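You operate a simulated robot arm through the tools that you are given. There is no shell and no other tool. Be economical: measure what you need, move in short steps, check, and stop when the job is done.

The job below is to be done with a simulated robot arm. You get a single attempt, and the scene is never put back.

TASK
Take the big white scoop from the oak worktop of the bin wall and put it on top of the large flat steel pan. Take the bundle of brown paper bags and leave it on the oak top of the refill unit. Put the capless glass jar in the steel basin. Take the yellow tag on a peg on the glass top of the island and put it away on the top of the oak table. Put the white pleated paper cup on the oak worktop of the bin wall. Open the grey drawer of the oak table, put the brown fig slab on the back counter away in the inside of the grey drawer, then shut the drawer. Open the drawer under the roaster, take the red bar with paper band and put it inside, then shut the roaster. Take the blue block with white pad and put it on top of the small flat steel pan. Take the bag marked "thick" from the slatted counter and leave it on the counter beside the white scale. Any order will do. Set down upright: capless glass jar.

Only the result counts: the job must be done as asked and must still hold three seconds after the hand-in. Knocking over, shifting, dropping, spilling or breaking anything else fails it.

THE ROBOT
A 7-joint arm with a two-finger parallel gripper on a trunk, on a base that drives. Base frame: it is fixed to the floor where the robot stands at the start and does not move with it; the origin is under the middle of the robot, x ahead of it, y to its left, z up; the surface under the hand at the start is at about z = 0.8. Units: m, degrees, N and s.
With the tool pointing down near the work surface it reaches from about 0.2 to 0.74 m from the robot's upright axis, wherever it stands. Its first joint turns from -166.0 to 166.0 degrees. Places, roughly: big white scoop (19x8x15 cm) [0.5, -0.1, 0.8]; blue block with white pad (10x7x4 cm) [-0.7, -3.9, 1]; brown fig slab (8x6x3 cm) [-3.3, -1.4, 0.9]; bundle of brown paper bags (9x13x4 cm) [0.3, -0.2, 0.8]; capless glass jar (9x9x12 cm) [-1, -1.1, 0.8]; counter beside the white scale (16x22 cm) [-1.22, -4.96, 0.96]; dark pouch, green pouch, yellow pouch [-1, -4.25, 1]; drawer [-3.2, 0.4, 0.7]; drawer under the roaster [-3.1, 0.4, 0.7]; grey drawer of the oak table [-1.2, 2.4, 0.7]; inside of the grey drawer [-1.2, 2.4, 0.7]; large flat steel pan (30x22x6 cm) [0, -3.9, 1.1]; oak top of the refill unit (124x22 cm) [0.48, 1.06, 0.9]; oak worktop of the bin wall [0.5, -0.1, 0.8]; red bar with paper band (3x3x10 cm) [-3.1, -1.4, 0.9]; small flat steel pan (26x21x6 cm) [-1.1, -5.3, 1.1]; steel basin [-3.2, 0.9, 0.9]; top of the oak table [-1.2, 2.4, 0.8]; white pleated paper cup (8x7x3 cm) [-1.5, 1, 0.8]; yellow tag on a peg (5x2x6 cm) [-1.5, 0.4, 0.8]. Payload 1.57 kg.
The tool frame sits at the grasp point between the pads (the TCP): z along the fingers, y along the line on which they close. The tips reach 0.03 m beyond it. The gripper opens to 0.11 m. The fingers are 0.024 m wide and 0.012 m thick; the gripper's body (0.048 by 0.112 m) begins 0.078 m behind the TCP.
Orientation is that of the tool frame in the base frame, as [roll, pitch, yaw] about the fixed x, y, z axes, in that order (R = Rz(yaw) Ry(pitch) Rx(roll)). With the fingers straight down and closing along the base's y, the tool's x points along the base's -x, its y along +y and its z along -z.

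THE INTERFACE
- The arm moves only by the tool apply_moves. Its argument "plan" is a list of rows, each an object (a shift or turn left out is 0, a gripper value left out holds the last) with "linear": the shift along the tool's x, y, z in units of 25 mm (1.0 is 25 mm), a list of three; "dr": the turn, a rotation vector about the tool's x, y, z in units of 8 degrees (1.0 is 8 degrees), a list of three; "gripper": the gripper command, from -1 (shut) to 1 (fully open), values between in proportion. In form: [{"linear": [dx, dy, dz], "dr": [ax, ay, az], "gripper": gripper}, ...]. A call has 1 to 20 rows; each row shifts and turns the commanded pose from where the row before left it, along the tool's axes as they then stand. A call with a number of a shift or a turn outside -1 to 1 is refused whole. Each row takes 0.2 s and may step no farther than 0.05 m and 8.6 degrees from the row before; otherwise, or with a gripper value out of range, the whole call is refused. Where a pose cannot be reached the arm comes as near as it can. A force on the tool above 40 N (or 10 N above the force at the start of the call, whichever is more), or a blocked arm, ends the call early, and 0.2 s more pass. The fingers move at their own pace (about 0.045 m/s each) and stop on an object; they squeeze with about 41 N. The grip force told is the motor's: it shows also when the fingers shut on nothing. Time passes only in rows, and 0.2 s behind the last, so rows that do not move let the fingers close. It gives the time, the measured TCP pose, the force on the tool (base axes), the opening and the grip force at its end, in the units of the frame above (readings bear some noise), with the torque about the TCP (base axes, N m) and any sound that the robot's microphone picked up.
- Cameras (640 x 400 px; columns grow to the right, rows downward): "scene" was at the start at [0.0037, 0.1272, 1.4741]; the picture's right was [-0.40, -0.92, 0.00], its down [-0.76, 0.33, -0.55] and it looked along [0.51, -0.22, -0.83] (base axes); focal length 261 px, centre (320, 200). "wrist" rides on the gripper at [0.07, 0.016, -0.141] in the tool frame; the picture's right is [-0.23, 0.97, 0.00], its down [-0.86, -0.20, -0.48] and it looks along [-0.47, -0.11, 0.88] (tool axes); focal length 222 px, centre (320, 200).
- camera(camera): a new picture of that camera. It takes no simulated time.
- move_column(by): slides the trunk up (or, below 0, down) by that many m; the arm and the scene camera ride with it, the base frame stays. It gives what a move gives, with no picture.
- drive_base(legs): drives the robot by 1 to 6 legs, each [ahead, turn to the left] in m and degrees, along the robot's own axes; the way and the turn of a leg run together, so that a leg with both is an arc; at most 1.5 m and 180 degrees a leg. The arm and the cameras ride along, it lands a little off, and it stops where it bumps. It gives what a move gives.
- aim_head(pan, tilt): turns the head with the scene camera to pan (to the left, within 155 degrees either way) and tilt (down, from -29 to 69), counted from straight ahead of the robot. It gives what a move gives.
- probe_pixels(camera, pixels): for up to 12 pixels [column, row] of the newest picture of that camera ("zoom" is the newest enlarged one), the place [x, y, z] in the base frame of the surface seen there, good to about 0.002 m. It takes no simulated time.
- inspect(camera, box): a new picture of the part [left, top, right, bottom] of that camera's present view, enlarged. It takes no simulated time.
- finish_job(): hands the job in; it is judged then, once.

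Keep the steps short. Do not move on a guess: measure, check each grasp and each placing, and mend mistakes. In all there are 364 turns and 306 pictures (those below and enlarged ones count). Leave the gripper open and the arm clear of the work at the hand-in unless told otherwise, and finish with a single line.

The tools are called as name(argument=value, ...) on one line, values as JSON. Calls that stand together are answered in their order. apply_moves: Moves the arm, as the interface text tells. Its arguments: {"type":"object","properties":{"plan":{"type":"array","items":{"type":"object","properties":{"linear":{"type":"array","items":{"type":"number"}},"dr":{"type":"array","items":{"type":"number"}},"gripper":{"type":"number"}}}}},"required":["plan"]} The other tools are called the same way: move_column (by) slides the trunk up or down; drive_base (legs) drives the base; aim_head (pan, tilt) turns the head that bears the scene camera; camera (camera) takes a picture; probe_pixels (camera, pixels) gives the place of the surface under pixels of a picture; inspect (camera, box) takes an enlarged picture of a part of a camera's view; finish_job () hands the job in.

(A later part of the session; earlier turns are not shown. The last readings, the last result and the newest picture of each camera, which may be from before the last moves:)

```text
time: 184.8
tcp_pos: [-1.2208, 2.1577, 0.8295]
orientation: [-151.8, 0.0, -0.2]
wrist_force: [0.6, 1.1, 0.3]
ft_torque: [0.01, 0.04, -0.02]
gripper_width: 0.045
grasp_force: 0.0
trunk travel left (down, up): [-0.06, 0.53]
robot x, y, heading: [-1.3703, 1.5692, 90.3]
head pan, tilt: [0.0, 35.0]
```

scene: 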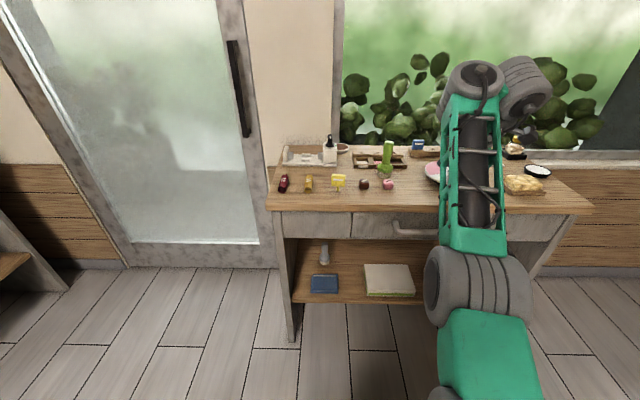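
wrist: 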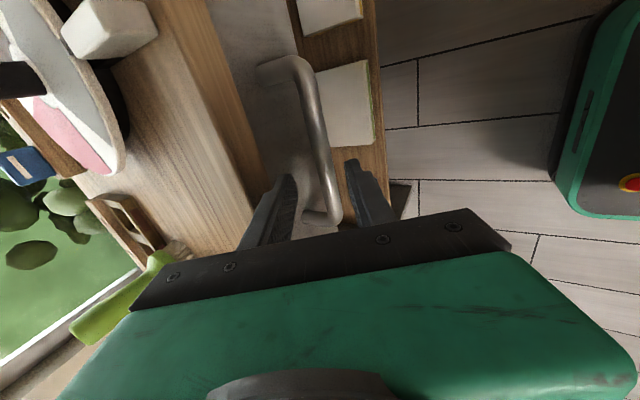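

move_column(by=-0.03)

drive_base(legs=[[0.01, 0]])

inspect(camera="wrist", box=[220, 80, 440, 230])

```text
time: 185.5
tcp_pos: [-1.2205, 2.1572, 0.7995]
orientation: [-151.8, 0.0, -0.1]
wrist_force: [0.1, -0.1, 0.1]
ft_torque: [-0.03, -0.03, 0.01]
gripper_width: 0.0453
grasp_force: 0.0
trunk travel left (down, up): [-0.03, 0.56]
robot x, y, heading: [-1.3682, 1.5677, 90.7]
head pan, tilt: [0.0, 35.0]
```

```text
time: 186.3
tcp_pos: [-1.2209, 2.168, 0.7992]
orientation: [-151.8, -0.1, -0.2]
wrist_force: [-0.3, -0.1, 0.0]
ft_torque: [0.0, 0.04, 0.01]
gripper_width: 0.045
grasp_force: 0.1
trunk travel left (down, up): [-0.03, 0.56]
robot x, y, heading: [-1.3692, 1.5828, 90.9]
head pan, tilt: [0.0, 35.0]
```

```text
2.67 times, centred on (330, 155) of wrist
```

zoom: 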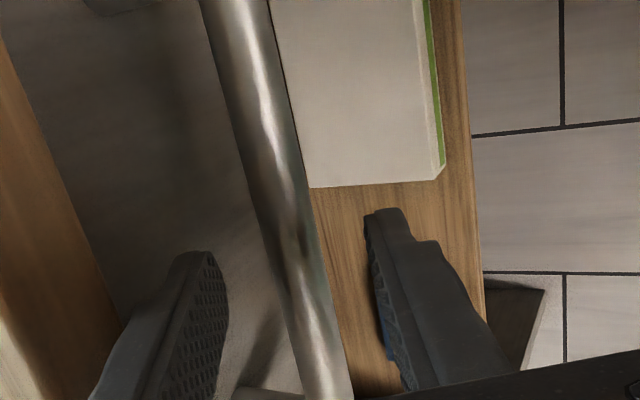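

move_column(by=-0.016)

drive_base(legs=[[0.008, 0]])

move_column(by=-0.006)

apply_moves(plan=[{"gripper": -1}, {"gripper": -1}, {"gripper": -1}, {"gripper": -1}])

inspect(camera="wrist", box=[220, 80, 440, 230])

```text
time: 186.9
tcp_pos: [-1.2206, 2.1683, 0.7832]
orientation: [-151.9, 0.0, -0.2]
wrist_force: [0.1, -0.5, -1.5]
ft_torque: [-0.02, -0.01, 0.01]
gripper_width: 0.0451
grasp_force: 0.0
trunk travel left (down, up): [-0.014, 0.576]
robot x, y, heading: [-1.3719, 1.5763, 90.7]
head pan, tilt: [0.0, 35.0]
```

```text
time: 187.6
tcp_pos: [-1.221, 2.1751, 0.7828]
orientation: [-151.8, 0.0, -0.2]
wrist_force: [0.5, -0.3, 0.1]
ft_torque: [0.04, 0.0, 0.0]
gripper_width: 0.0452
grasp_force: 0.1
trunk travel left (down, up): [-0.014, 0.576]
robot x, y, heading: [-1.3673, 1.5836, 90.7]
head pan, tilt: [0.0, 35.0]
```

```text
time: 188.2
tcp_pos: [-1.2222, 2.1752, 0.7775]
orientation: [-151.8, 0.1, -0.2]
wrist_force: [1.0, 0.1, -0.3]
ft_torque: [-0.01, -0.02, 0.0]
gripper_width: 0.045
grasp_force: 0.1
trunk travel left (down, up): [-0.008, 0.582]
robot x, y, heading: [-1.3682, 1.5871, 90.7]
head pan, tilt: [0.0, 35.0]
```

```text
time: 189.2
tcp_pos: [-1.2214, 2.175, 0.7776]
orientation: [-151.8, 0.0, -0.3]
wrist_force: [0.3, 1.7, 9.5]
ft_torque: [0.07, 0.06, 0.24]
gripper_width: 0.0175
grasp_force: 32.5
trunk travel left (down, up): [-0.008, 0.582]
robot x, y, heading: [-1.3697, 1.5828, 90.6]
head pan, tilt: [0.0, 35.0]
```

```text
2.67 times, centred on (330, 155) of wrist
```

zoom: 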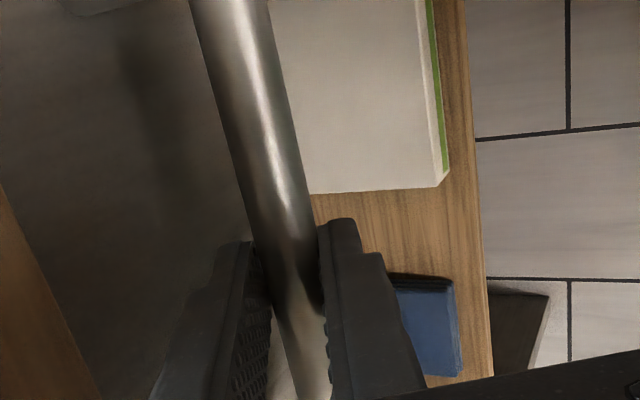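

The bar is gripped. Pull by driving back 0.09 m.

drive_base(legs=[[-0.09, 0]])

camera(camera="scene")

```text
time: 190.3
tcp_pos: [-1.2225, 2.0851, 0.7787]
orientation: [-151.7, 0.0, 0.0]
wrist_force: [-4.3, 1.8, 15.3]
ft_torque: [0.17, 0.21, 0.24]
gripper_width: 0.0175
grasp_force: 32.4
trunk travel left (down, up): [-0.008, 0.582]
robot x, y, heading: [-1.3682, 1.4942, 90.7]
head pan, tilt: [0.0, 35.0]
```

```text
238 pictures are left
```

scene: 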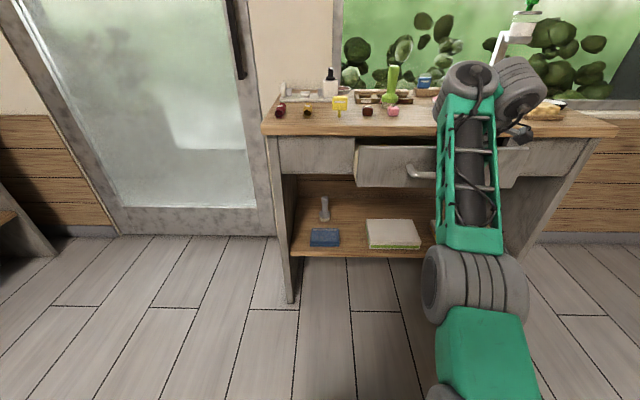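

Drawer is open 9 cm. Pull further: back 0.06 m more if there's room.

aim_head(pan=150, tilt=60)

camera(camera="scene")

```text
time: 192.6
tcp_pos: [-1.2216, 2.0867, 0.7783]
orientation: [-151.7, 0.0, 0.0]
wrist_force: [-2.9, 0.5, 8.9]
ft_torque: [0.07, 0.06, 0.16]
gripper_width: 0.0176
grasp_force: 32.7
trunk travel left (down, up): [-0.008, 0.582]
robot x, y, heading: [-1.367, 1.4966, 90.4]
head pan, tilt: [150.0, 60.0]
```

```text
237 pictures are left
```

scene: 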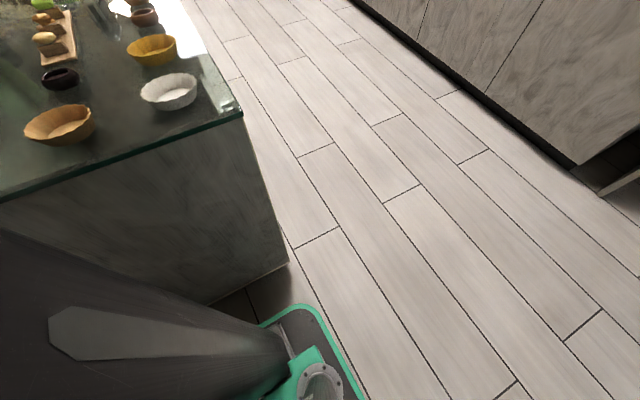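

probe_pixels(camera="scene", pixels=[[300, 312], [270, 320], [320, 318], [287, 258], [240, 280], [235, 112]])

```text
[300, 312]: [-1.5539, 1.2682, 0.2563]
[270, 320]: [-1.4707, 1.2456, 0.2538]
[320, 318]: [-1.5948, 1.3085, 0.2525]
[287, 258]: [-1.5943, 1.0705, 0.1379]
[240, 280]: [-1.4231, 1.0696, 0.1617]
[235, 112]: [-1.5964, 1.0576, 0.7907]
```

The base's rear is at y≈1.245, so 0.17 m remain to the island. Pull 0.12 m more.

drive_base(legs=[[-0.12, 0]])

aim_head(pan=-5, tilt=40)

camera(camera="scene")

```text
time: 193.9
tcp_pos: [-1.2236, 1.968, 0.7782]
orientation: [-151.7, 0.0, 0.1]
wrist_force: [-19.1, 0.5, 9.4]
ft_torque: [0.1, 0.99, 0.45]
gripper_width: 0.0176
grasp_force: 32.7
trunk travel left (down, up): [-0.008, 0.582]
robot x, y, heading: [-1.364, 1.3737, 91.0]
head pan, tilt: [150.0, 60.0]
```

```text
time: 196.3
tcp_pos: [-1.2225, 1.9659, 0.7782]
orientation: [-151.6, 0.1, 0.2]
wrist_force: [-8.3, 2.0, 6.4]
ft_torque: [0.07, 0.28, 0.11]
gripper_width: 0.0176
grasp_force: 32.3
trunk travel left (down, up): [-0.008, 0.582]
robot x, y, heading: [-1.367, 1.3741, 90.8]
head pan, tilt: [-5.0, 40.0]
```

```text
236 pictures are left
```

scene: 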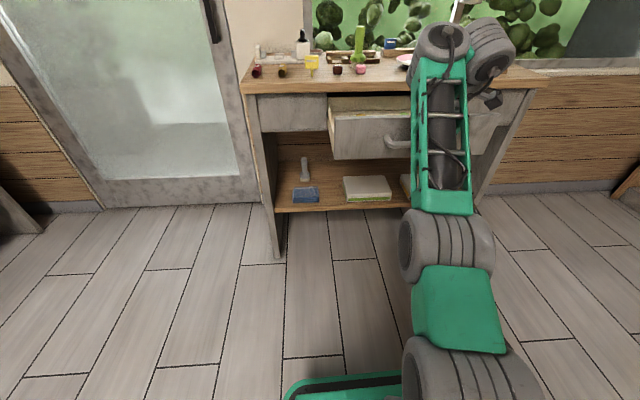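

Open ~21 cm. Release the bar and rise straight up with the trunk.

apply_moves(plan=[{"gripper": 0.0}, {"gripper": 0.0}, {"gripper": 0.0}])

move_column(by=0.03)

move_column(by=0.35)

camera(camera="scene")

```text
time: 197.1
tcp_pos: [-1.2222, 1.9657, 0.7774]
orientation: [-151.8, 0.2, 0.1]
wrist_force: [-0.9, -0.6, -0.4]
ft_torque: [0.02, -0.02, 0.02]
gripper_width: 0.0549
grasp_force: 0.1
trunk travel left (down, up): [-0.008, 0.582]
robot x, y, heading: [-1.3668, 1.3762, 90.6]
head pan, tilt: [-5.0, 40.0]
```

```text
time: 197.8
tcp_pos: [-1.2212, 1.9673, 0.8067]
orientation: [-151.9, 0.2, 0.1]
wrist_force: [0.0, 1.3, 0.8]
ft_torque: [0.0, 0.0, -0.04]
gripper_width: 0.0549
grasp_force: 0.1
trunk travel left (down, up): [-0.038, 0.552]
robot x, y, heading: [-1.366, 1.3759, 91.0]
head pan, tilt: [-5.0, 40.0]
```

```text
time: 201.2
tcp_pos: [-1.2221, 1.9667, 1.158]
orientation: [-151.8, 0.1, 0.0]
wrist_force: [-0.2, -0.5, 0.5]
ft_torque: [-0.05, 0.0, -0.03]
gripper_width: 0.0552
grasp_force: 0.0
trunk travel left (down, up): [-0.388, 0.202]
robot x, y, heading: [-1.3692, 1.3771, 90.6]
head pan, tilt: [-5.0, 40.0]
```

```text
235 pictures are left
```

scene: 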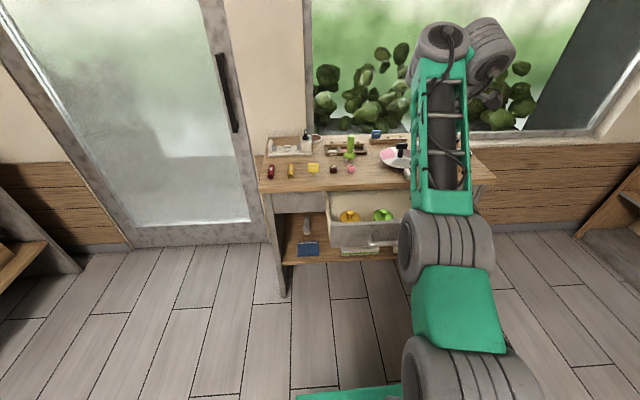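

The drawer holds some items. I'll zoom in to measure its inside.

inspect(camera="scene", box=[300, 170, 440, 260])

probe_pixels(camera="scene", pixels=[[334, 205], [330, 215], [365, 218], [365, 205], [397, 208], [348, 215], [382, 214], [365, 212], [330, 245], [365, 223], [398, 218]])

```text
4.44 times, centred on (370, 215) of scene
```

zoom: 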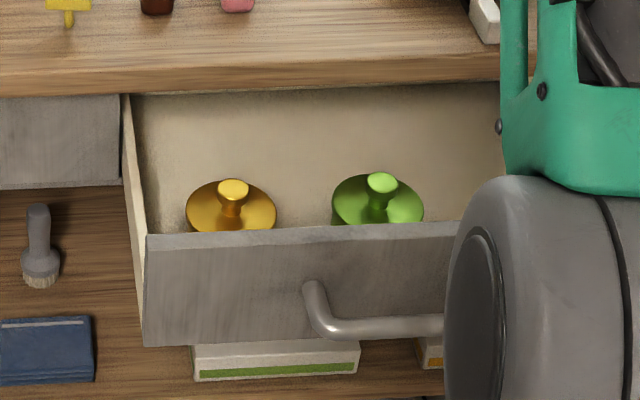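

```text
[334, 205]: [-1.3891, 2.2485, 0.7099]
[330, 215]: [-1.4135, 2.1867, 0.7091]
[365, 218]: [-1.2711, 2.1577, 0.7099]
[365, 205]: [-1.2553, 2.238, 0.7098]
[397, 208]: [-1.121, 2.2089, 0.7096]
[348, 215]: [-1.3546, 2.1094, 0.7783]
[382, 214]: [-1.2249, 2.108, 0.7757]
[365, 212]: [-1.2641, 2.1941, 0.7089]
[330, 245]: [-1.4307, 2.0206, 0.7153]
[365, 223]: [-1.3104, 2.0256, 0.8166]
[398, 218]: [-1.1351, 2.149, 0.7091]
```

Drawer floor is z=0.709 with two stamps at x≈-1.355 and -1.225; the right part looks free. Now restore the tool to down/neutral for the paper cup.

apply_moves(plan=[{"dr": [-1, 0, 0]}, {"dr": [-1, 0, 0]}, {"dr": [-1, 0, 0]}, {"dr": [-0.53, 0, 0]}, {"dr": [0, 0, 1]}, {"dr": [0, 0, 1]}, {"dr": [0, 0, 1]}, {"dr": [0, 0, 1]}, {"dr": [0, 0, 1]}, {"dr": [0, 0, 1]}, {"dr": [0, 0, 1]}, {"dr": [0, 0, 1]}, {"dr": [0, 0, 1]}, {"dr": [0, 0, 1]}, {"dr": [0, 0, 1]}, {"dr": [0, 0, 0.3]}, {"gripper": 1}, {}])

drive_base(legs=[[0.14, 0], [0, 180]])

aim_head(pan=0, tilt=50)

camera(camera="scene")

camera(camera="wrist")

```text
time: 204.1
tcp_pos: [-1.2225, 1.9614, 1.1526]
orientation: [-179.8, 0.4, -72.9]
wrist_force: [2.2, 3.6, -6.2]
ft_torque: [-0.17, 0.37, 0.16]
gripper_width: 0.0551
grasp_force: 0.1
out of reach, approached as far as the arm can: row 4
trunk travel left (down, up): [-0.388, 0.202]
robot x, y, heading: [-1.3663, 1.377, 91.0]
head pan, tilt: [-5.0, 40.0]
stopped in row 14: the force on the tool passed its limit at 88 N (the readings are from after the stop); the commanded pose is now the measured one
```

```text
time: 212.6
tcp_pos: [-1.5588, 0.9413, 1.1512]
orientation: [-179.9, 0.4, 102.5]
wrist_force: [-7.7, -3.6, -11.2]
ft_torque: [-0.27, -1.05, 0.65]
gripper_width: 0.0549
grasp_force: 0.0
trunk travel left (down, up): [-0.388, 0.202]
robot x, y, heading: [-1.3711, 1.5146, -93.7]
head pan, tilt: [-5.0, 40.0]
```

```text
time: 213.3
tcp_pos: [-1.5595, 0.9407, 1.1514]
orientation: [-179.7, 0.4, 102.5]
wrist_force: [-6.7, -2.9, -6.1]
ft_torque: [-0.13, -0.92, 0.56]
gripper_width: 0.055
grasp_force: 0.0
trunk travel left (down, up): [-0.388, 0.202]
robot x, y, heading: [-1.3714, 1.5162, -93.8]
head pan, tilt: [0.0, 50.0]
```

```text
233 pictures are left
```

scene: 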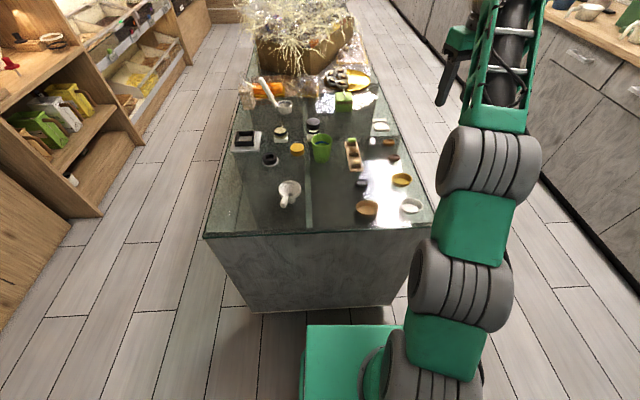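

```text
232 pictures are left
```

wrist: 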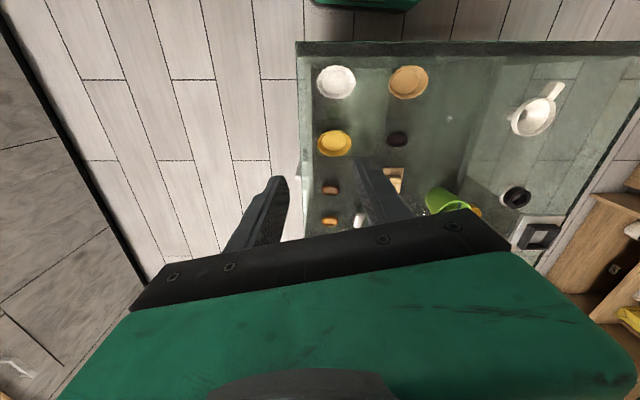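

Hand touches its own forearm again at this yaw/height. I'll turn back a bit, lower the hand, then finish the yaw.

apply_moves(plan=[{"dr": [0, 0, -1]}, {"dr": [0, 0, -1]}, {"linear": [0, 0, 1]}, {"linear": [0, 0, 1]}, {"linear": [0, 0, 1]}, {"linear": [0, 0, 1]}, {"dr": [0, 0, 1]}, {"dr": [0, 0, 1]}, {"dr": [0, 0, 1]}, {"dr": [0, 0, 1], "gripper": 1}, {}])

camera(camera="wrist")

```text
time: 215.8
tcp_pos: [-1.5589, 0.9413, 1.0515]
orientation: [179.9, 0.4, 86.4]
wrist_force: [0.0, 0.1, -0.6]
ft_torque: [0.0, -0.01, -0.03]
gripper_width: 0.1072
grasp_force: 0.1
trunk travel left (down, up): [-0.388, 0.202]
robot x, y, heading: [-1.3664, 1.5124, -93.5]
head pan, tilt: [0.0, 50.0]
```

```text
231 pictures are left
```

wrist: 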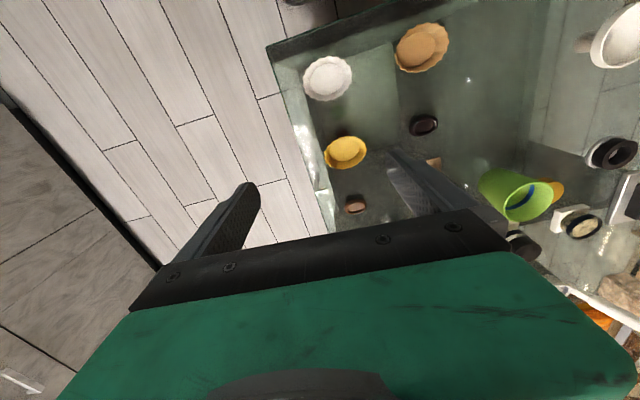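

Free. I'll measure the white cup (328,78) and neighbours.

probe_pixels(camera="wrist", pixels=[[328, 78], [303, 78], [352, 80], [328, 57], [328, 100], [395, 47], [345, 135], [345, 150], [375, 90], [300, 110], [422, 50]])

inspect(camera="wrist", box=[270, 10, 470, 170])

```text
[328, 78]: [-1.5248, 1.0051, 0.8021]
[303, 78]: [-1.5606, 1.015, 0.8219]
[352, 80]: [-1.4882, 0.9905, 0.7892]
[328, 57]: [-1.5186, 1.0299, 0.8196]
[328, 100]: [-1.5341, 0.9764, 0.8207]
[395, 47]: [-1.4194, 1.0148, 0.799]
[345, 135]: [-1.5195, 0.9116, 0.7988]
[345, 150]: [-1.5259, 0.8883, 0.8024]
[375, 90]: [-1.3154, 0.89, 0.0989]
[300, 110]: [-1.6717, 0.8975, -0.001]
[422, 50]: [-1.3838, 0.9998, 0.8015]
```

```text
2.50 times, centred on (370, 90) of wrist
```

zoom: 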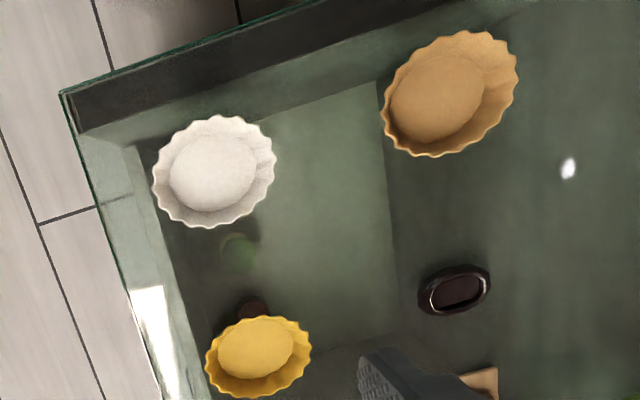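

Cup rim centre (-1.524,1.004), rim z 0.82, glass 0.79. Move over it and turn so the fingers close along y (away from the neighbouring cups).

apply_moves(plan=[{"linear": [0.87, 0.42, 0]}, {"linear": [0.87, 0.42, 0]}, {"linear": [0.87, 0.42, 0]}, {"dr": [0, 0, -1]}, {"dr": [0, 0, -1]}, {"dr": [0, 0, -1]}, {"dr": [0, 0, -1]}, {"dr": [0, 0, -1]}, {"dr": [0, 0, -1]}, {"dr": [0, 0, -1]}, {"dr": [0, 0, -1]}, {"dr": [0, 0, -1]}, {"dr": [0, 0, -1]}, {"dr": [0, 0, -1]}, {"dr": [0, 0, -0.7], "gripper": 0.85}, {}])

camera(camera="wrist")

```text
time: 219.2
tcp_pos: [-1.5229, 1.0037, 1.0519]
orientation: [-179.6, -0.1, -179.8]
wrist_force: [1.0, -0.7, 0.3]
ft_torque: [0.04, 0.0, 0.02]
gripper_width: 0.1018
grasp_force: 0.0
trunk travel left (down, up): [-0.388, 0.202]
robot x, y, heading: [-1.3709, 1.5136, -93.7]
head pan, tilt: [0.0, 50.0]
```

```text
229 pictures are left
```

wrist: 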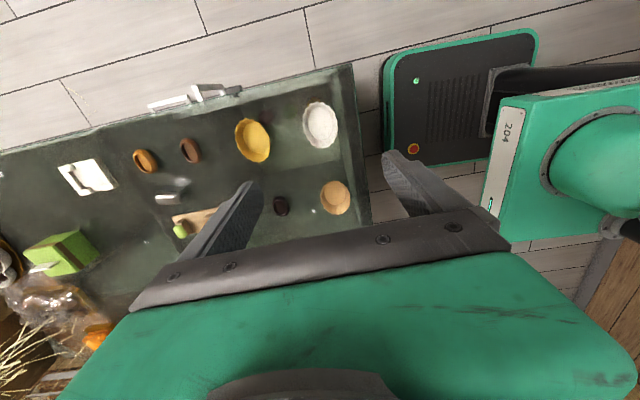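

Aligned. Descend most of the way and check.

apply_moves(plan=[{"linear": [0, 0, 1]}, {"linear": [0, 0, 1]}, {"linear": [0, 0, 1]}, {"linear": [0, 0, 1]}, {"linear": [0, 0, 1]}, {"linear": [0, 0, 1]}, {"linear": [0, 0, 1]}, {}])

camera(camera="wrist")

```text
time: 220.9
tcp_pos: [-1.5235, 1.0045, 0.8766]
orientation: [-179.7, -0.1, -179.8]
wrist_force: [-0.9, -0.4, 0.0]
ft_torque: [0.01, -0.02, -0.02]
gripper_width: 0.1021
grasp_force: 0.0
trunk travel left (down, up): [-0.388, 0.202]
robot x, y, heading: [-1.368, 1.5144, -93.4]
head pan, tilt: [0.0, 50.0]
```

```text
228 pictures are left
```

wrist: 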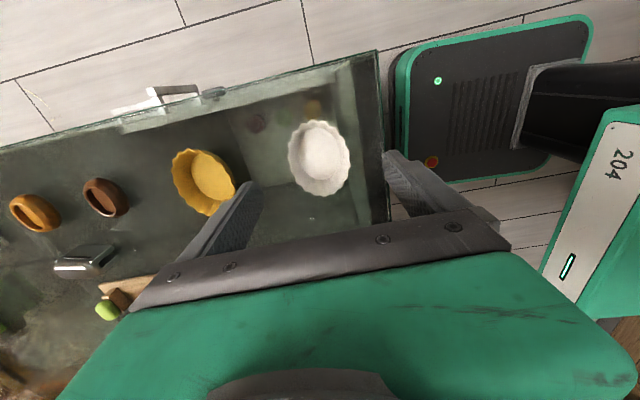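

probe_pixels(camera="wrist", pixels=[[236, 185], [234, 175], [225, 160], [289, 150], [350, 155], [320, 120], [320, 196]])

```text
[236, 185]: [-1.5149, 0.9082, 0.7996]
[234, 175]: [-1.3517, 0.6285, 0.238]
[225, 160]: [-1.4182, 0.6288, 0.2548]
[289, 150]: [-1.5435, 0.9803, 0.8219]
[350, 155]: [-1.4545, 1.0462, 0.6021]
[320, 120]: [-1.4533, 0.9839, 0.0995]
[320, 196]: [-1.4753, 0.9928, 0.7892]
```

Yellow cup's edge is at y≈0.91, the finger at 0.94: clear. Descend and close.

apply_moves(plan=[{"linear": [0, 0, 1]}, {"linear": [0, 0, 1]}, {}, {"gripper": -1}, {"gripper": -1}, {"gripper": -1}, {"gripper": -1}])

camera(camera="wrist")

```text
time: 222.1
tcp_pos: [-1.5257, 1.004, 0.8308]
orientation: [-179.7, 0.0, 180.0]
wrist_force: [-1.1, 8.8, 15.8]
ft_torque: [0.63, -0.14, 0.21]
gripper_width: 0.0647
grasp_force: 5.7
trunk travel left (down, up): [-0.388, 0.202]
robot x, y, heading: [-1.3714, 1.5163, -93.6]
head pan, tilt: [0.0, 50.0]
stopped in row 5: the force on the tool passed its limit at 42 N (the readings are from after the stop); the commanded pose is now the measured one
```

```text
227 pictures are left
```

wrist: 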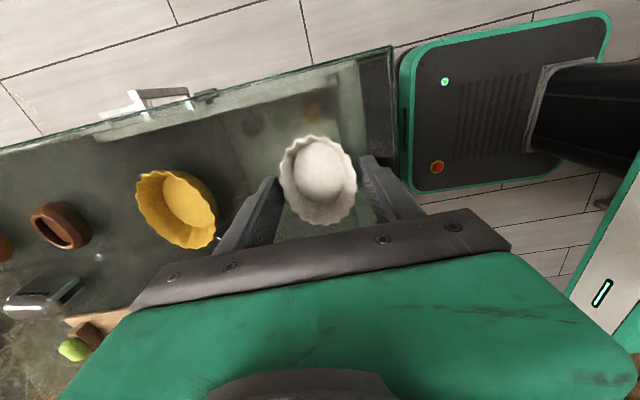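

apply_moves(plan=[{"gripper": -1}, {"gripper": -1}, {"gripper": -1}])

inspect(camera="wrist", box=[220, 110, 440, 260])

```text
time: 222.9
tcp_pos: [-1.5261, 1.0077, 0.8302]
orientation: [-179.7, -0.1, -180.0]
wrist_force: [-4.3, 20.4, 26.4]
ft_torque: [1.66, 0.18, 0.2]
gripper_width: 0.0594
grasp_force: 40.7
trunk travel left (down, up): [-0.388, 0.202]
robot x, y, heading: [-1.3697, 1.5163, -93.8]
head pan, tilt: [0.0, 50.0]
```

```text
2.67 times, centred on (330, 185) of wrist
```

zoom: 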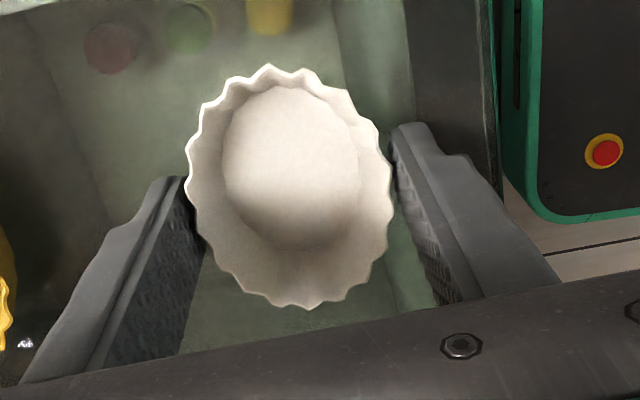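

Gripped at 0.059 m. Lift gently and check.

apply_moves(plan=[{"linear": [0, 0, -0.5]}, {"linear": [0, 0, -0.5]}, {"linear": [0, 0, -1]}, {"linear": [0, 0, -1]}, {}])

camera(camera="wrist")

```text
time: 224.1
tcp_pos: [-1.5248, 1.0053, 0.9039]
orientation: [-179.9, 0.1, -179.9]
wrist_force: [-0.2, 0.5, -0.2]
ft_torque: [-0.01, -0.03, -0.02]
gripper_width: 0.0566
grasp_force: 41.2
trunk travel left (down, up): [-0.388, 0.202]
robot x, y, heading: [-1.3668, 1.515, -93.8]
head pan, tilt: [0.0, 50.0]
```

```text
225 pictures are left
```

wrist: 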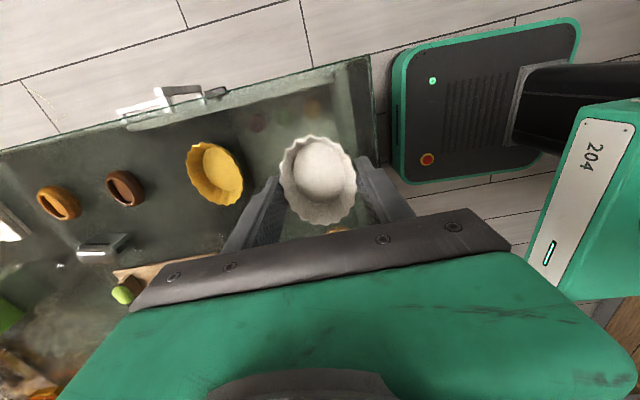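

Cup held. Raise it, then drive to the bin wall.

apply_moves(plan=[{"linear": [0, 0, -1]}, {"linear": [0, 0, -1]}, {"linear": [0, 0, -1]}, {"linear": [0, 0, -1]}, {"linear": [0, 0, -1]}, {"linear": [0, 0, -1]}, {}])

drive_base(legs=[[0, 93.5], [0.88, 0], [0, -90], [1.53, 0], [0, 90]])

camera(camera="scene")

```text
time: 225.7
tcp_pos: [-1.5259, 1.007, 1.054]
orientation: [-179.9, -0.1, -179.9]
wrist_force: [-0.2, 0.6, 0.4]
ft_torque: [-0.02, 0.0, -0.02]
gripper_width: 0.0566
grasp_force: 41.1
trunk travel left (down, up): [-0.388, 0.202]
robot x, y, heading: [-1.3705, 1.5178, -93.9]
head pan, tilt: [0.0, 50.0]
```

```text
refused: 1.53 is not a number from -1.5 to 1.5
```

```text
224 pictures are left
```

scene: 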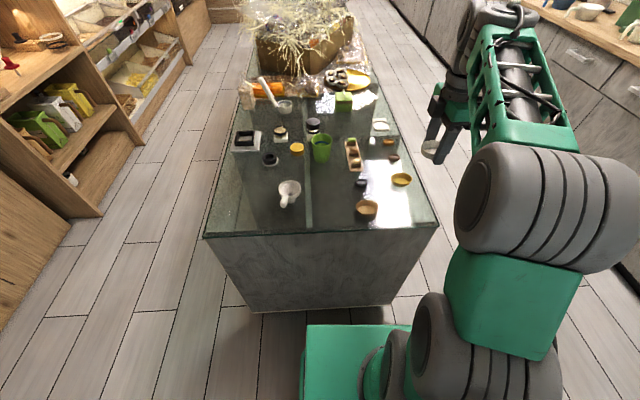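

drive_base(legs=[[0, 93.5], [0.88, 0], [0, -90], [1.5, 0], [0, 90]])

camera(camera="scene")

```text
time: 249.0
tcp_pos: [0.0203, -0.1231, 1.0526]
orientation: [-179.9, 0.1, -85.1]
wrist_force: [0.9, -0.6, 0.0]
ft_torque: [0.01, 0.04, 0.01]
gripper_width: 0.0566
grasp_force: 41.8
trunk travel left (down, up): [-0.388, 0.202]
robot x, y, heading: [-0.4993, -0.0121, 1.0]
head pan, tilt: [0.0, 50.0]
```

```text
223 pictures are left
```

scene: 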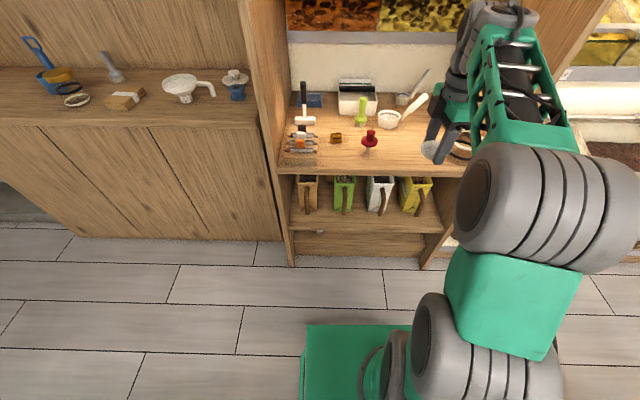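

probe_pixels(camera="scene", pixels=[[370, 142], [400, 150], [415, 165], [336, 138], [388, 119], [420, 102]])

drive_base(legs=[[0.285, 0]])

camera(camera="wrist")

```text
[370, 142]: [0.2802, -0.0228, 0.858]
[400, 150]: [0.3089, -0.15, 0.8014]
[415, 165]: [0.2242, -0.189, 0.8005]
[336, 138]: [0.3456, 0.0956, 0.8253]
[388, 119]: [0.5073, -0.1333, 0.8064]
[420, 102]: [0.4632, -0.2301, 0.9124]
```

```text
time: 251.0
tcp_pos: [0.3018, -0.1246, 1.0536]
orientation: [-179.9, 0.0, -85.5]
wrist_force: [0.2, 0.5, -0.4]
ft_torque: [0.01, 0.0, -0.03]
gripper_width: 0.0562
grasp_force: 40.9
trunk travel left (down, up): [-0.388, 0.202]
robot x, y, heading: [-0.2175, -0.0129, 0.7]
head pan, tilt: [0.0, 50.0]
```

```text
222 pictures are left
```

wrist: 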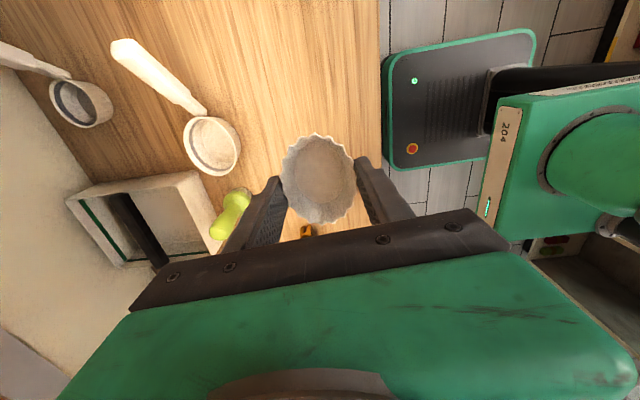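

apply_moves(plan=[{"linear": [1, 0, 0]}, {"linear": [1, 0, 0]}, {"linear": [0.1, 0, 1]}, {"linear": [0, 0, 1]}, {"linear": [0, 0, 1]}, {"linear": [0, 0, 1]}, {"linear": [0, 0, 1]}, {"linear": [0, 0, 1]}, {"linear": [0, 0, 1]}, {"linear": [0, 0, 1]}, {}])

camera(camera="wrist")

inspect(camera="scene", box=[360, 120, 520, 240])

```text
time: 253.4
tcp_pos: [0.3221, -0.1826, 0.8762]
orientation: [179.8, 0.7, -85.6]
wrist_force: [0.0, 0.3, -0.2]
ft_torque: [0.01, 0.03, 0.0]
gripper_width: 0.0561
grasp_force: 41.6
out of reach, approached as far as the arm can: row 9, 10
trunk travel left (down, up): [-0.388, 0.202]
robot x, y, heading: [-0.2179, -0.0138, 0.6]
head pan, tilt: [0.0, 50.0]
```

```text
221 pictures are left
```

wrist: 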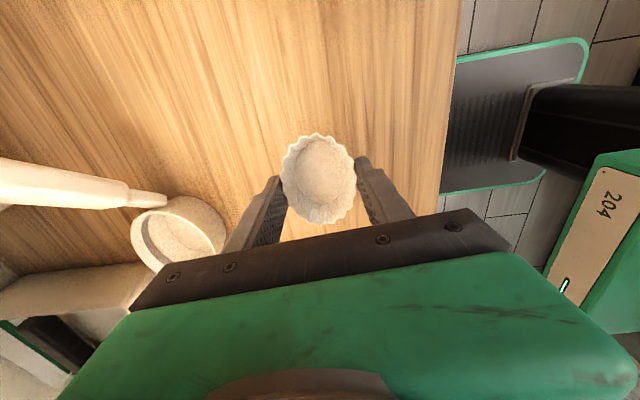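

```text
3.33 times, centred on (440, 180) of scene
```

zoom: 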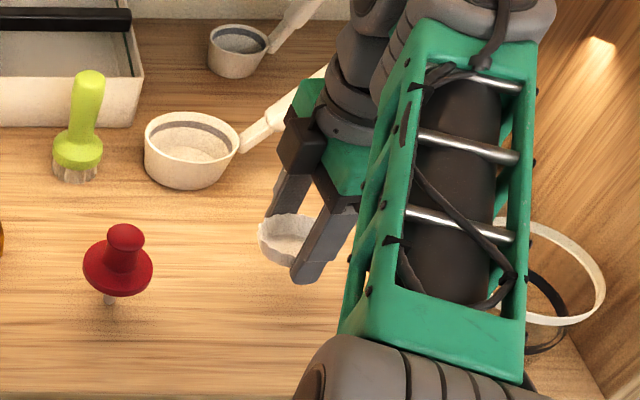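

Arm at its low limit; lower the rest by trunk. First check the cup's height in the hand.

probe_pixels(camera="wrist", pixels=[[318, 165], [318, 137], [300, 215], [345, 205]])

move_column(by=-0.026)

```text
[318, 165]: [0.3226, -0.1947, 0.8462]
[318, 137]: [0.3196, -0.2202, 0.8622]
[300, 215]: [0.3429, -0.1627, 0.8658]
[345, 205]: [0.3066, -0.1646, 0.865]
```

```text
time: 254.1
tcp_pos: [0.3225, -0.1838, 0.8494]
orientation: [179.8, 0.7, -85.5]
wrist_force: [0.1, 0.1, 0.0]
ft_torque: [0.0, 0.01, -0.01]
gripper_width: 0.056
grasp_force: 41.0
trunk travel left (down, up): [-0.362, 0.228]
robot x, y, heading: [-0.2174, -0.0086, 0.7]
head pan, tilt: [0.0, 50.0]
```

move_column(by=-0.005)

move_column(by=-0.002)

```text
time: 254.7
tcp_pos: [0.3229, -0.1842, 0.8459]
orientation: [180.0, 0.7, -85.5]
wrist_force: [0.2, 0.3, 0.5]
ft_torque: [-0.02, 0.0, -0.01]
gripper_width: 0.0558
grasp_force: 40.7
trunk travel left (down, up): [-0.357, 0.233]
robot x, y, heading: [-0.2183, -0.0088, 0.7]
head pan, tilt: [0.0, 50.0]
```

```text
time: 255.2
tcp_pos: [0.3224, -0.1835, 0.8427]
orientation: [179.9, 0.8, -85.6]
wrist_force: [-0.1, 0.2, -1.0]
ft_torque: [0.0, 0.02, 0.0]
gripper_width: 0.056
grasp_force: 40.9
trunk travel left (down, up): [-0.355, 0.235]
robot x, y, heading: [-0.2149, -0.0074, 0.3]
head pan, tilt: [0.0, 50.0]
```

move_column(by=-0.002)

apply_moves(plan=[{"gripper": 0.6}, {"gripper": 0.6}, {"gripper": 0.6}, {"linear": [0, 0, -1]}, {"linear": [0, 0, -1]}, {"linear": [0, 0, -1]}, {"linear": [0, 0, -1]}, {"linear": [0, 0, -1]}, {"linear": [0, 0, -1]}, {"linear": [0, 0, -1]}, {"linear": [0, 0, -1]}, {}])

camera(camera="wrist")

```text
time: 255.7
tcp_pos: [0.3232, -0.183, 0.8406]
orientation: [180.0, 0.8, -85.6]
wrist_force: [0.6, 0.0, 0.2]
ft_torque: [0.01, -0.03, 0.03]
gripper_width: 0.0559
grasp_force: 41.3
trunk travel left (down, up): [-0.353, 0.237]
robot x, y, heading: [-0.2161, -0.0067, 0.7]
head pan, tilt: [0.0, 50.0]
```

```text
time: 258.3
tcp_pos: [0.3222, -0.1853, 1.0364]
orientation: [180.0, 0.7, -85.5]
wrist_force: [-0.5, -0.4, 0.1]
ft_torque: [-0.03, -0.02, 0.02]
gripper_width: 0.0881
grasp_force: 0.1
out of reach, approached as far as the arm can: row 10
trunk travel left (down, up): [-0.353, 0.237]
robot x, y, heading: [-0.2174, -0.0074, 0.5]
head pan, tilt: [0.0, 50.0]
```

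```text
219 pictures are left
```

wrist: 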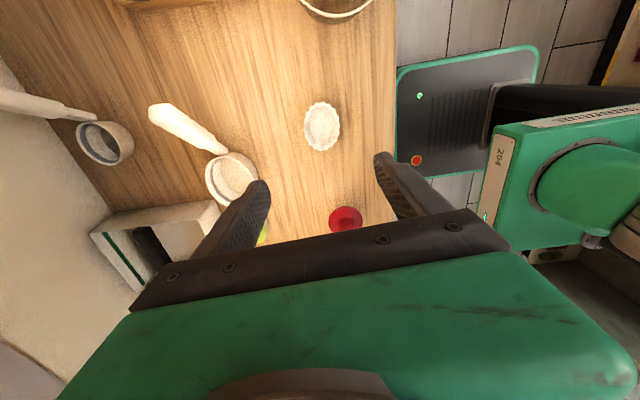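

The paper cup is in place. Next the big scoop: I'll measure its bowl and neighbours (tray, brush).

probe_pixels(camera="wrist", pixels=[[205, 180], [232, 155], [256, 170], [230, 178], [218, 205], [205, 205], [225, 150], [160, 110], [120, 150], [262, 240], [345, 215]])

inspect(camera="wrist", box=[80, 80, 300, 260])

```text
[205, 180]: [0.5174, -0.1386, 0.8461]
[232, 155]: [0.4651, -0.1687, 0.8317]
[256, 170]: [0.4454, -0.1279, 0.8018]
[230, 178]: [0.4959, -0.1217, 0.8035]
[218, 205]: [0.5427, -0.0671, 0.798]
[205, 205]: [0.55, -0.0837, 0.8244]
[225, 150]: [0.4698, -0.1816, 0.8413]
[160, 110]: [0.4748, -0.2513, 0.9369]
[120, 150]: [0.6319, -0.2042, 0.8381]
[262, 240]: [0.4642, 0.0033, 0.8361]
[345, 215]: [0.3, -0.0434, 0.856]
```

```text
2.22 times, centred on (190, 170) of wrist
```

zoom: 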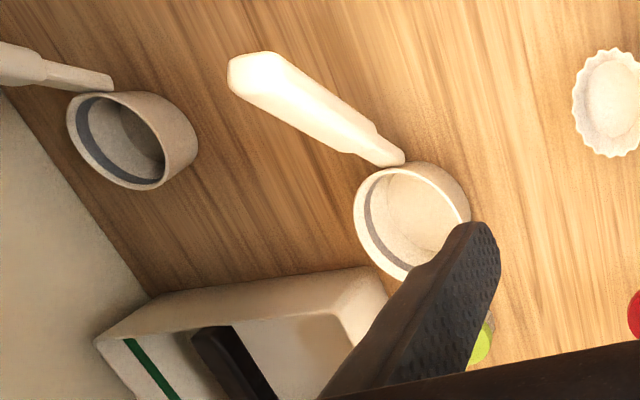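

drive_base(legs=[[0.12, 0]])

apply_moves(plan=[{"linear": [-0.75, -0.6, 0], "gripper": 1}, {"linear": [-0.75, -0.6, 0]}, {"linear": [-0.75, -0.6, 0]}, {}])

camera(camera="wrist")

```text
time: 259.5
tcp_pos: [0.4426, -0.1856, 1.0368]
orientation: [180.0, 0.9, -85.6]
wrist_force: [-0.6, -0.1, -0.3]
ft_torque: [0.04, -0.03, -0.01]
gripper_width: 0.088
grasp_force: 0.1
trunk travel left (down, up): [-0.353, 0.237]
robot x, y, heading: [-0.0897, -0.0081, 0.7]
head pan, tilt: [0.0, 50.0]
```

```text
time: 260.5
tcp_pos: [0.4729, -0.1356, 1.0399]
orientation: [-179.4, 1.1, -86.3]
wrist_force: [0.1, 0.5, 0.3]
ft_torque: [-0.01, 0.02, 0.02]
gripper_width: 0.1101
grasp_force: 0.0
trunk travel left (down, up): [-0.353, 0.237]
robot x, y, heading: [-0.0958, -0.0041, -0.0]
head pan, tilt: [0.0, 50.0]
```

```text
217 pictures are left
```

wrist: 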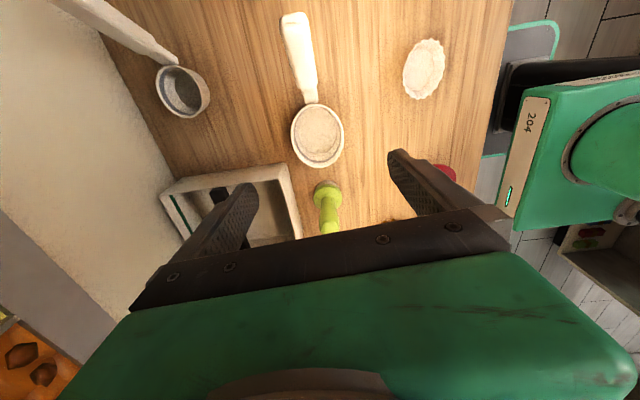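

probe_pixels(camera="wrist", pixels=[[292, 135], [343, 132], [317, 105], [320, 165], [318, 135], [300, 215], [320, 185], [290, 165]])

```text
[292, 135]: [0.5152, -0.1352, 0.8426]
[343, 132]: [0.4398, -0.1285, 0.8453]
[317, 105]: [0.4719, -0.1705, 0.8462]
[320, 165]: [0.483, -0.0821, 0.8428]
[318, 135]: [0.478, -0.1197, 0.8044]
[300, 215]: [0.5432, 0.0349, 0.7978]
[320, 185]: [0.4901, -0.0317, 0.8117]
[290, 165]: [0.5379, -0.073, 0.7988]
```

Bowl centre (0.478,-0.126), 7.6 cm wide, rim z 0.845. Fine-tune and descend.

apply_moves(plan=[{"linear": [-0.4, -0.22, 0]}, {"linear": [0, 0, 1]}, {"linear": [0, 0, 1]}, {"linear": [0, 0, 1]}, {"linear": [0, 0, 1]}, {"linear": [0, 0, 1]}, {"linear": [0, 0, 1]}, {}])

camera(camera="wrist")

```text
time: 262.3
tcp_pos: [0.4896, -0.1135, 0.8879]
orientation: [179.8, 0.7, -85.6]
wrist_force: [-1.4, 0.2, -0.6]
ft_torque: [0.01, 0.05, 0.0]
gripper_width: 0.11
grasp_force: 0.2
trunk travel left (down, up): [-0.353, 0.237]
robot x, y, heading: [-0.0964, -0.0023, 0.4]
head pan, tilt: [0.0, 50.0]
```

```text
216 pictures are left
```

wrist: 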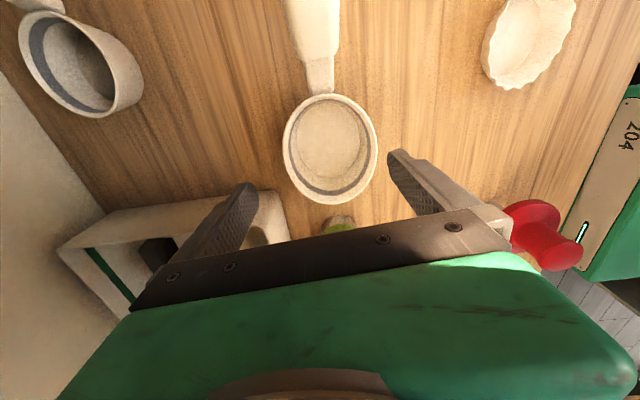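

Correct by (-0.012,-0.0125), then check before the last descent.

apply_moves(plan=[{"linear": [0.47, 0.5, 0]}, {}, {}])

camera(camera="wrist")

```text
time: 263.1
tcp_pos: [0.4773, -0.1254, 0.8882]
orientation: [179.9, 0.8, -85.6]
wrist_force: [-0.3, -0.4, -0.3]
ft_torque: [-0.01, -0.02, 0.0]
gripper_width: 0.1098
grasp_force: 0.0
trunk travel left (down, up): [-0.353, 0.237]
robot x, y, heading: [-0.0984, -0.0037, 0.5]
head pan, tilt: [0.0, 50.0]
```

```text
215 pictures are left
```

wrist: 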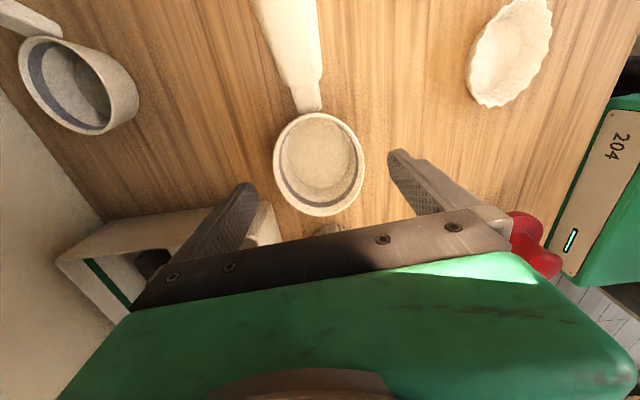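

probe_pixels(camera="wrist", pixels=[[268, 205], [258, 212], [275, 215], [205, 210], [190, 215], [150, 215], [260, 180], [235, 180]])

```text
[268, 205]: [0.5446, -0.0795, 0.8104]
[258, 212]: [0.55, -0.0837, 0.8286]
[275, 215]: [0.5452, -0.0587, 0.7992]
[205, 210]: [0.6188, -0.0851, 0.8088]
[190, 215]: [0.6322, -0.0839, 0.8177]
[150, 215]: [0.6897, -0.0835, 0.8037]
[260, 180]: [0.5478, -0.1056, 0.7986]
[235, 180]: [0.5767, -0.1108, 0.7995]
```

Tray edge lies at y≥-0.085, the finger at y≤-0.113: clear. Lower 0.053 m and close.

apply_moves(plan=[{"linear": [0, 0, 1]}, {"linear": [0, 0, 1]}, {"linear": [0, 0, 0.1]}, {}, {"gripper": -1}, {"gripper": -1}, {"gripper": -1}, {"gripper": -1}])

```text
time: 264.9
tcp_pos: [0.4822, -0.1273, 0.8502]
orientation: [179.5, 0.7, -85.6]
wrist_force: [0.5, -0.2, 0.4]
ft_torque: [0.02, -0.02, -0.04]
gripper_width: 0.0778
grasp_force: 32.9
out of reach, approached as far as the arm can: row 1, 2
trunk travel left (down, up): [-0.353, 0.237]
robot x, y, heading: [-0.096, -0.0082, 0.5]
head pan, tilt: [0.0, 50.0]
```

Arm stopped at z 0.850; I'll reopen, lower by trunk 0.013 m and grip deeper.

apply_moves(plan=[{"gripper": 0.9}, {"gripper": 0.9}, {"gripper": 0.9}])

move_column(by=-0.013)

apply_moves(plan=[{"gripper": -1}, {"gripper": -1}, {"gripper": -1}, {"gripper": -1}, {"linear": [0, 0, -1]}, {"linear": [0, 0, -1]}, {}])

camera(camera="wrist")

```text
time: 265.7
tcp_pos: [0.482, -0.1268, 0.8524]
orientation: [179.4, 0.8, -85.6]
wrist_force: [0.3, 0.1, -1.5]
ft_torque: [-0.02, 0.01, 0.03]
gripper_width: 0.1044
grasp_force: 0.0
trunk travel left (down, up): [-0.353, 0.237]
robot x, y, heading: [-0.0981, -0.006, 0.4]
head pan, tilt: [0.0, 50.0]
```

```text
time: 266.4
tcp_pos: [0.4824, -0.1272, 0.8372]
orientation: [179.5, 0.7, -85.7]
wrist_force: [-0.3, 0.2, -0.2]
ft_torque: [0.0, -0.01, 0.0]
gripper_width: 0.1045
grasp_force: 0.0
trunk travel left (down, up): [-0.34, 0.25]
robot x, y, heading: [-0.0991, -0.0117, 0.5]
head pan, tilt: [0.0, 50.0]
```

```text
time: 267.9
tcp_pos: [0.4812, -0.1298, 0.89]
orientation: [179.4, 0.7, -85.6]
wrist_force: [-0.7, -0.2, -1.6]
ft_torque: [-0.01, -0.03, 0.02]
gripper_width: 0.0777
grasp_force: 40.6
trunk travel left (down, up): [-0.34, 0.25]
robot x, y, heading: [-0.0959, -0.0053, 0.6]
head pan, tilt: [0.0, 50.0]
```

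```text
214 pictures are left
```

wrist: 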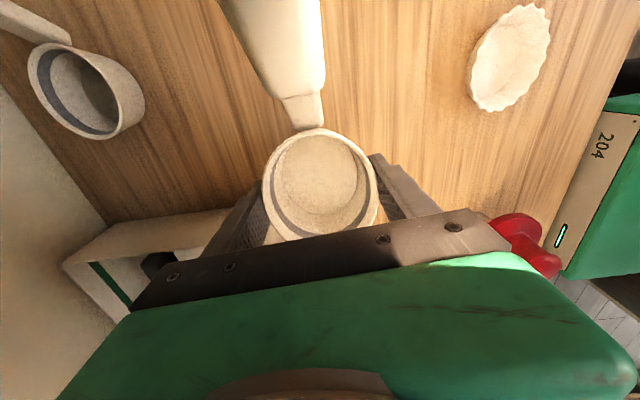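

Scoop held. Raise, back out, turn toward -y and drive up the aisle.

apply_moves(plan=[{"linear": [0, 0, -1]}, {"linear": [0, 0, -1]}, {"linear": [0, 0, -1]}, {"linear": [0, 0, -1]}, {"linear": [0, 0, -1]}, {"linear": [0, 0, -1]}, {}])

drive_base(legs=[[-0.4, 0], [0, -90], [1.3, 0], [1.0, 0]])

aim_head(pan=0, tilt=25)

camera(camera="scene")

```text
time: 269.8
tcp_pos: [0.4542, -0.1252, 0.9994]
orientation: [173.6, 2.6, -85.8]
wrist_force: [0.5, 0.5, -1.0]
ft_torque: [-0.01, -0.02, 0.02]
gripper_width: 0.0776
grasp_force: 40.8
trunk travel left (down, up): [-0.34, 0.25]
robot x, y, heading: [-0.0988, -0.0083, 0.5]
head pan, tilt: [0.0, 50.0]
stopped in row 7: the arm was blocked; the commanded pose is now the measured one
```

```text
time: 287.1
tcp_pos: [-0.6556, -2.8888, 0.9955]
orientation: [173.3, 2.5, -177.0]
wrist_force: [0.1, 0.6, -1.2]
ft_torque: [0.03, 0.01, -0.02]
gripper_width: 0.077
grasp_force: 40.8
trunk travel left (down, up): [-0.34, 0.25]
robot x, y, heading: [-0.5239, -2.3278, -90.2]
head pan, tilt: [0.0, 50.0]
```

```text
time: 288.0
tcp_pos: [-0.6555, -2.8904, 0.9956]
orientation: [173.5, 2.6, -177.0]
wrist_force: [0.0, 0.6, -1.8]
ft_torque: [0.03, 0.01, 0.0]
gripper_width: 0.0767
grasp_force: 41.2
trunk travel left (down, up): [-0.34, 0.25]
robot x, y, heading: [-0.5269, -2.3274, -90.4]
head pan, tilt: [0.0, 25.0]
```

```text
213 pictures are left
```

scene: 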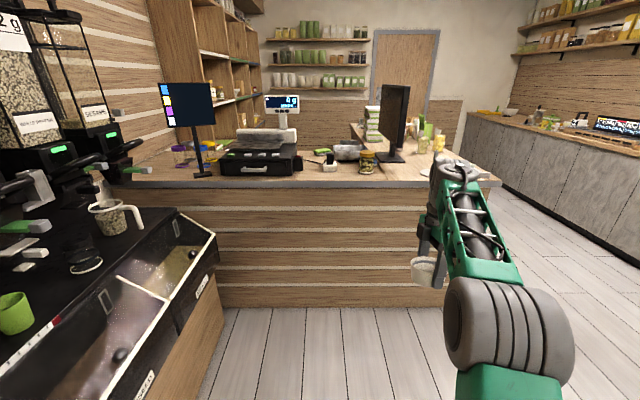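

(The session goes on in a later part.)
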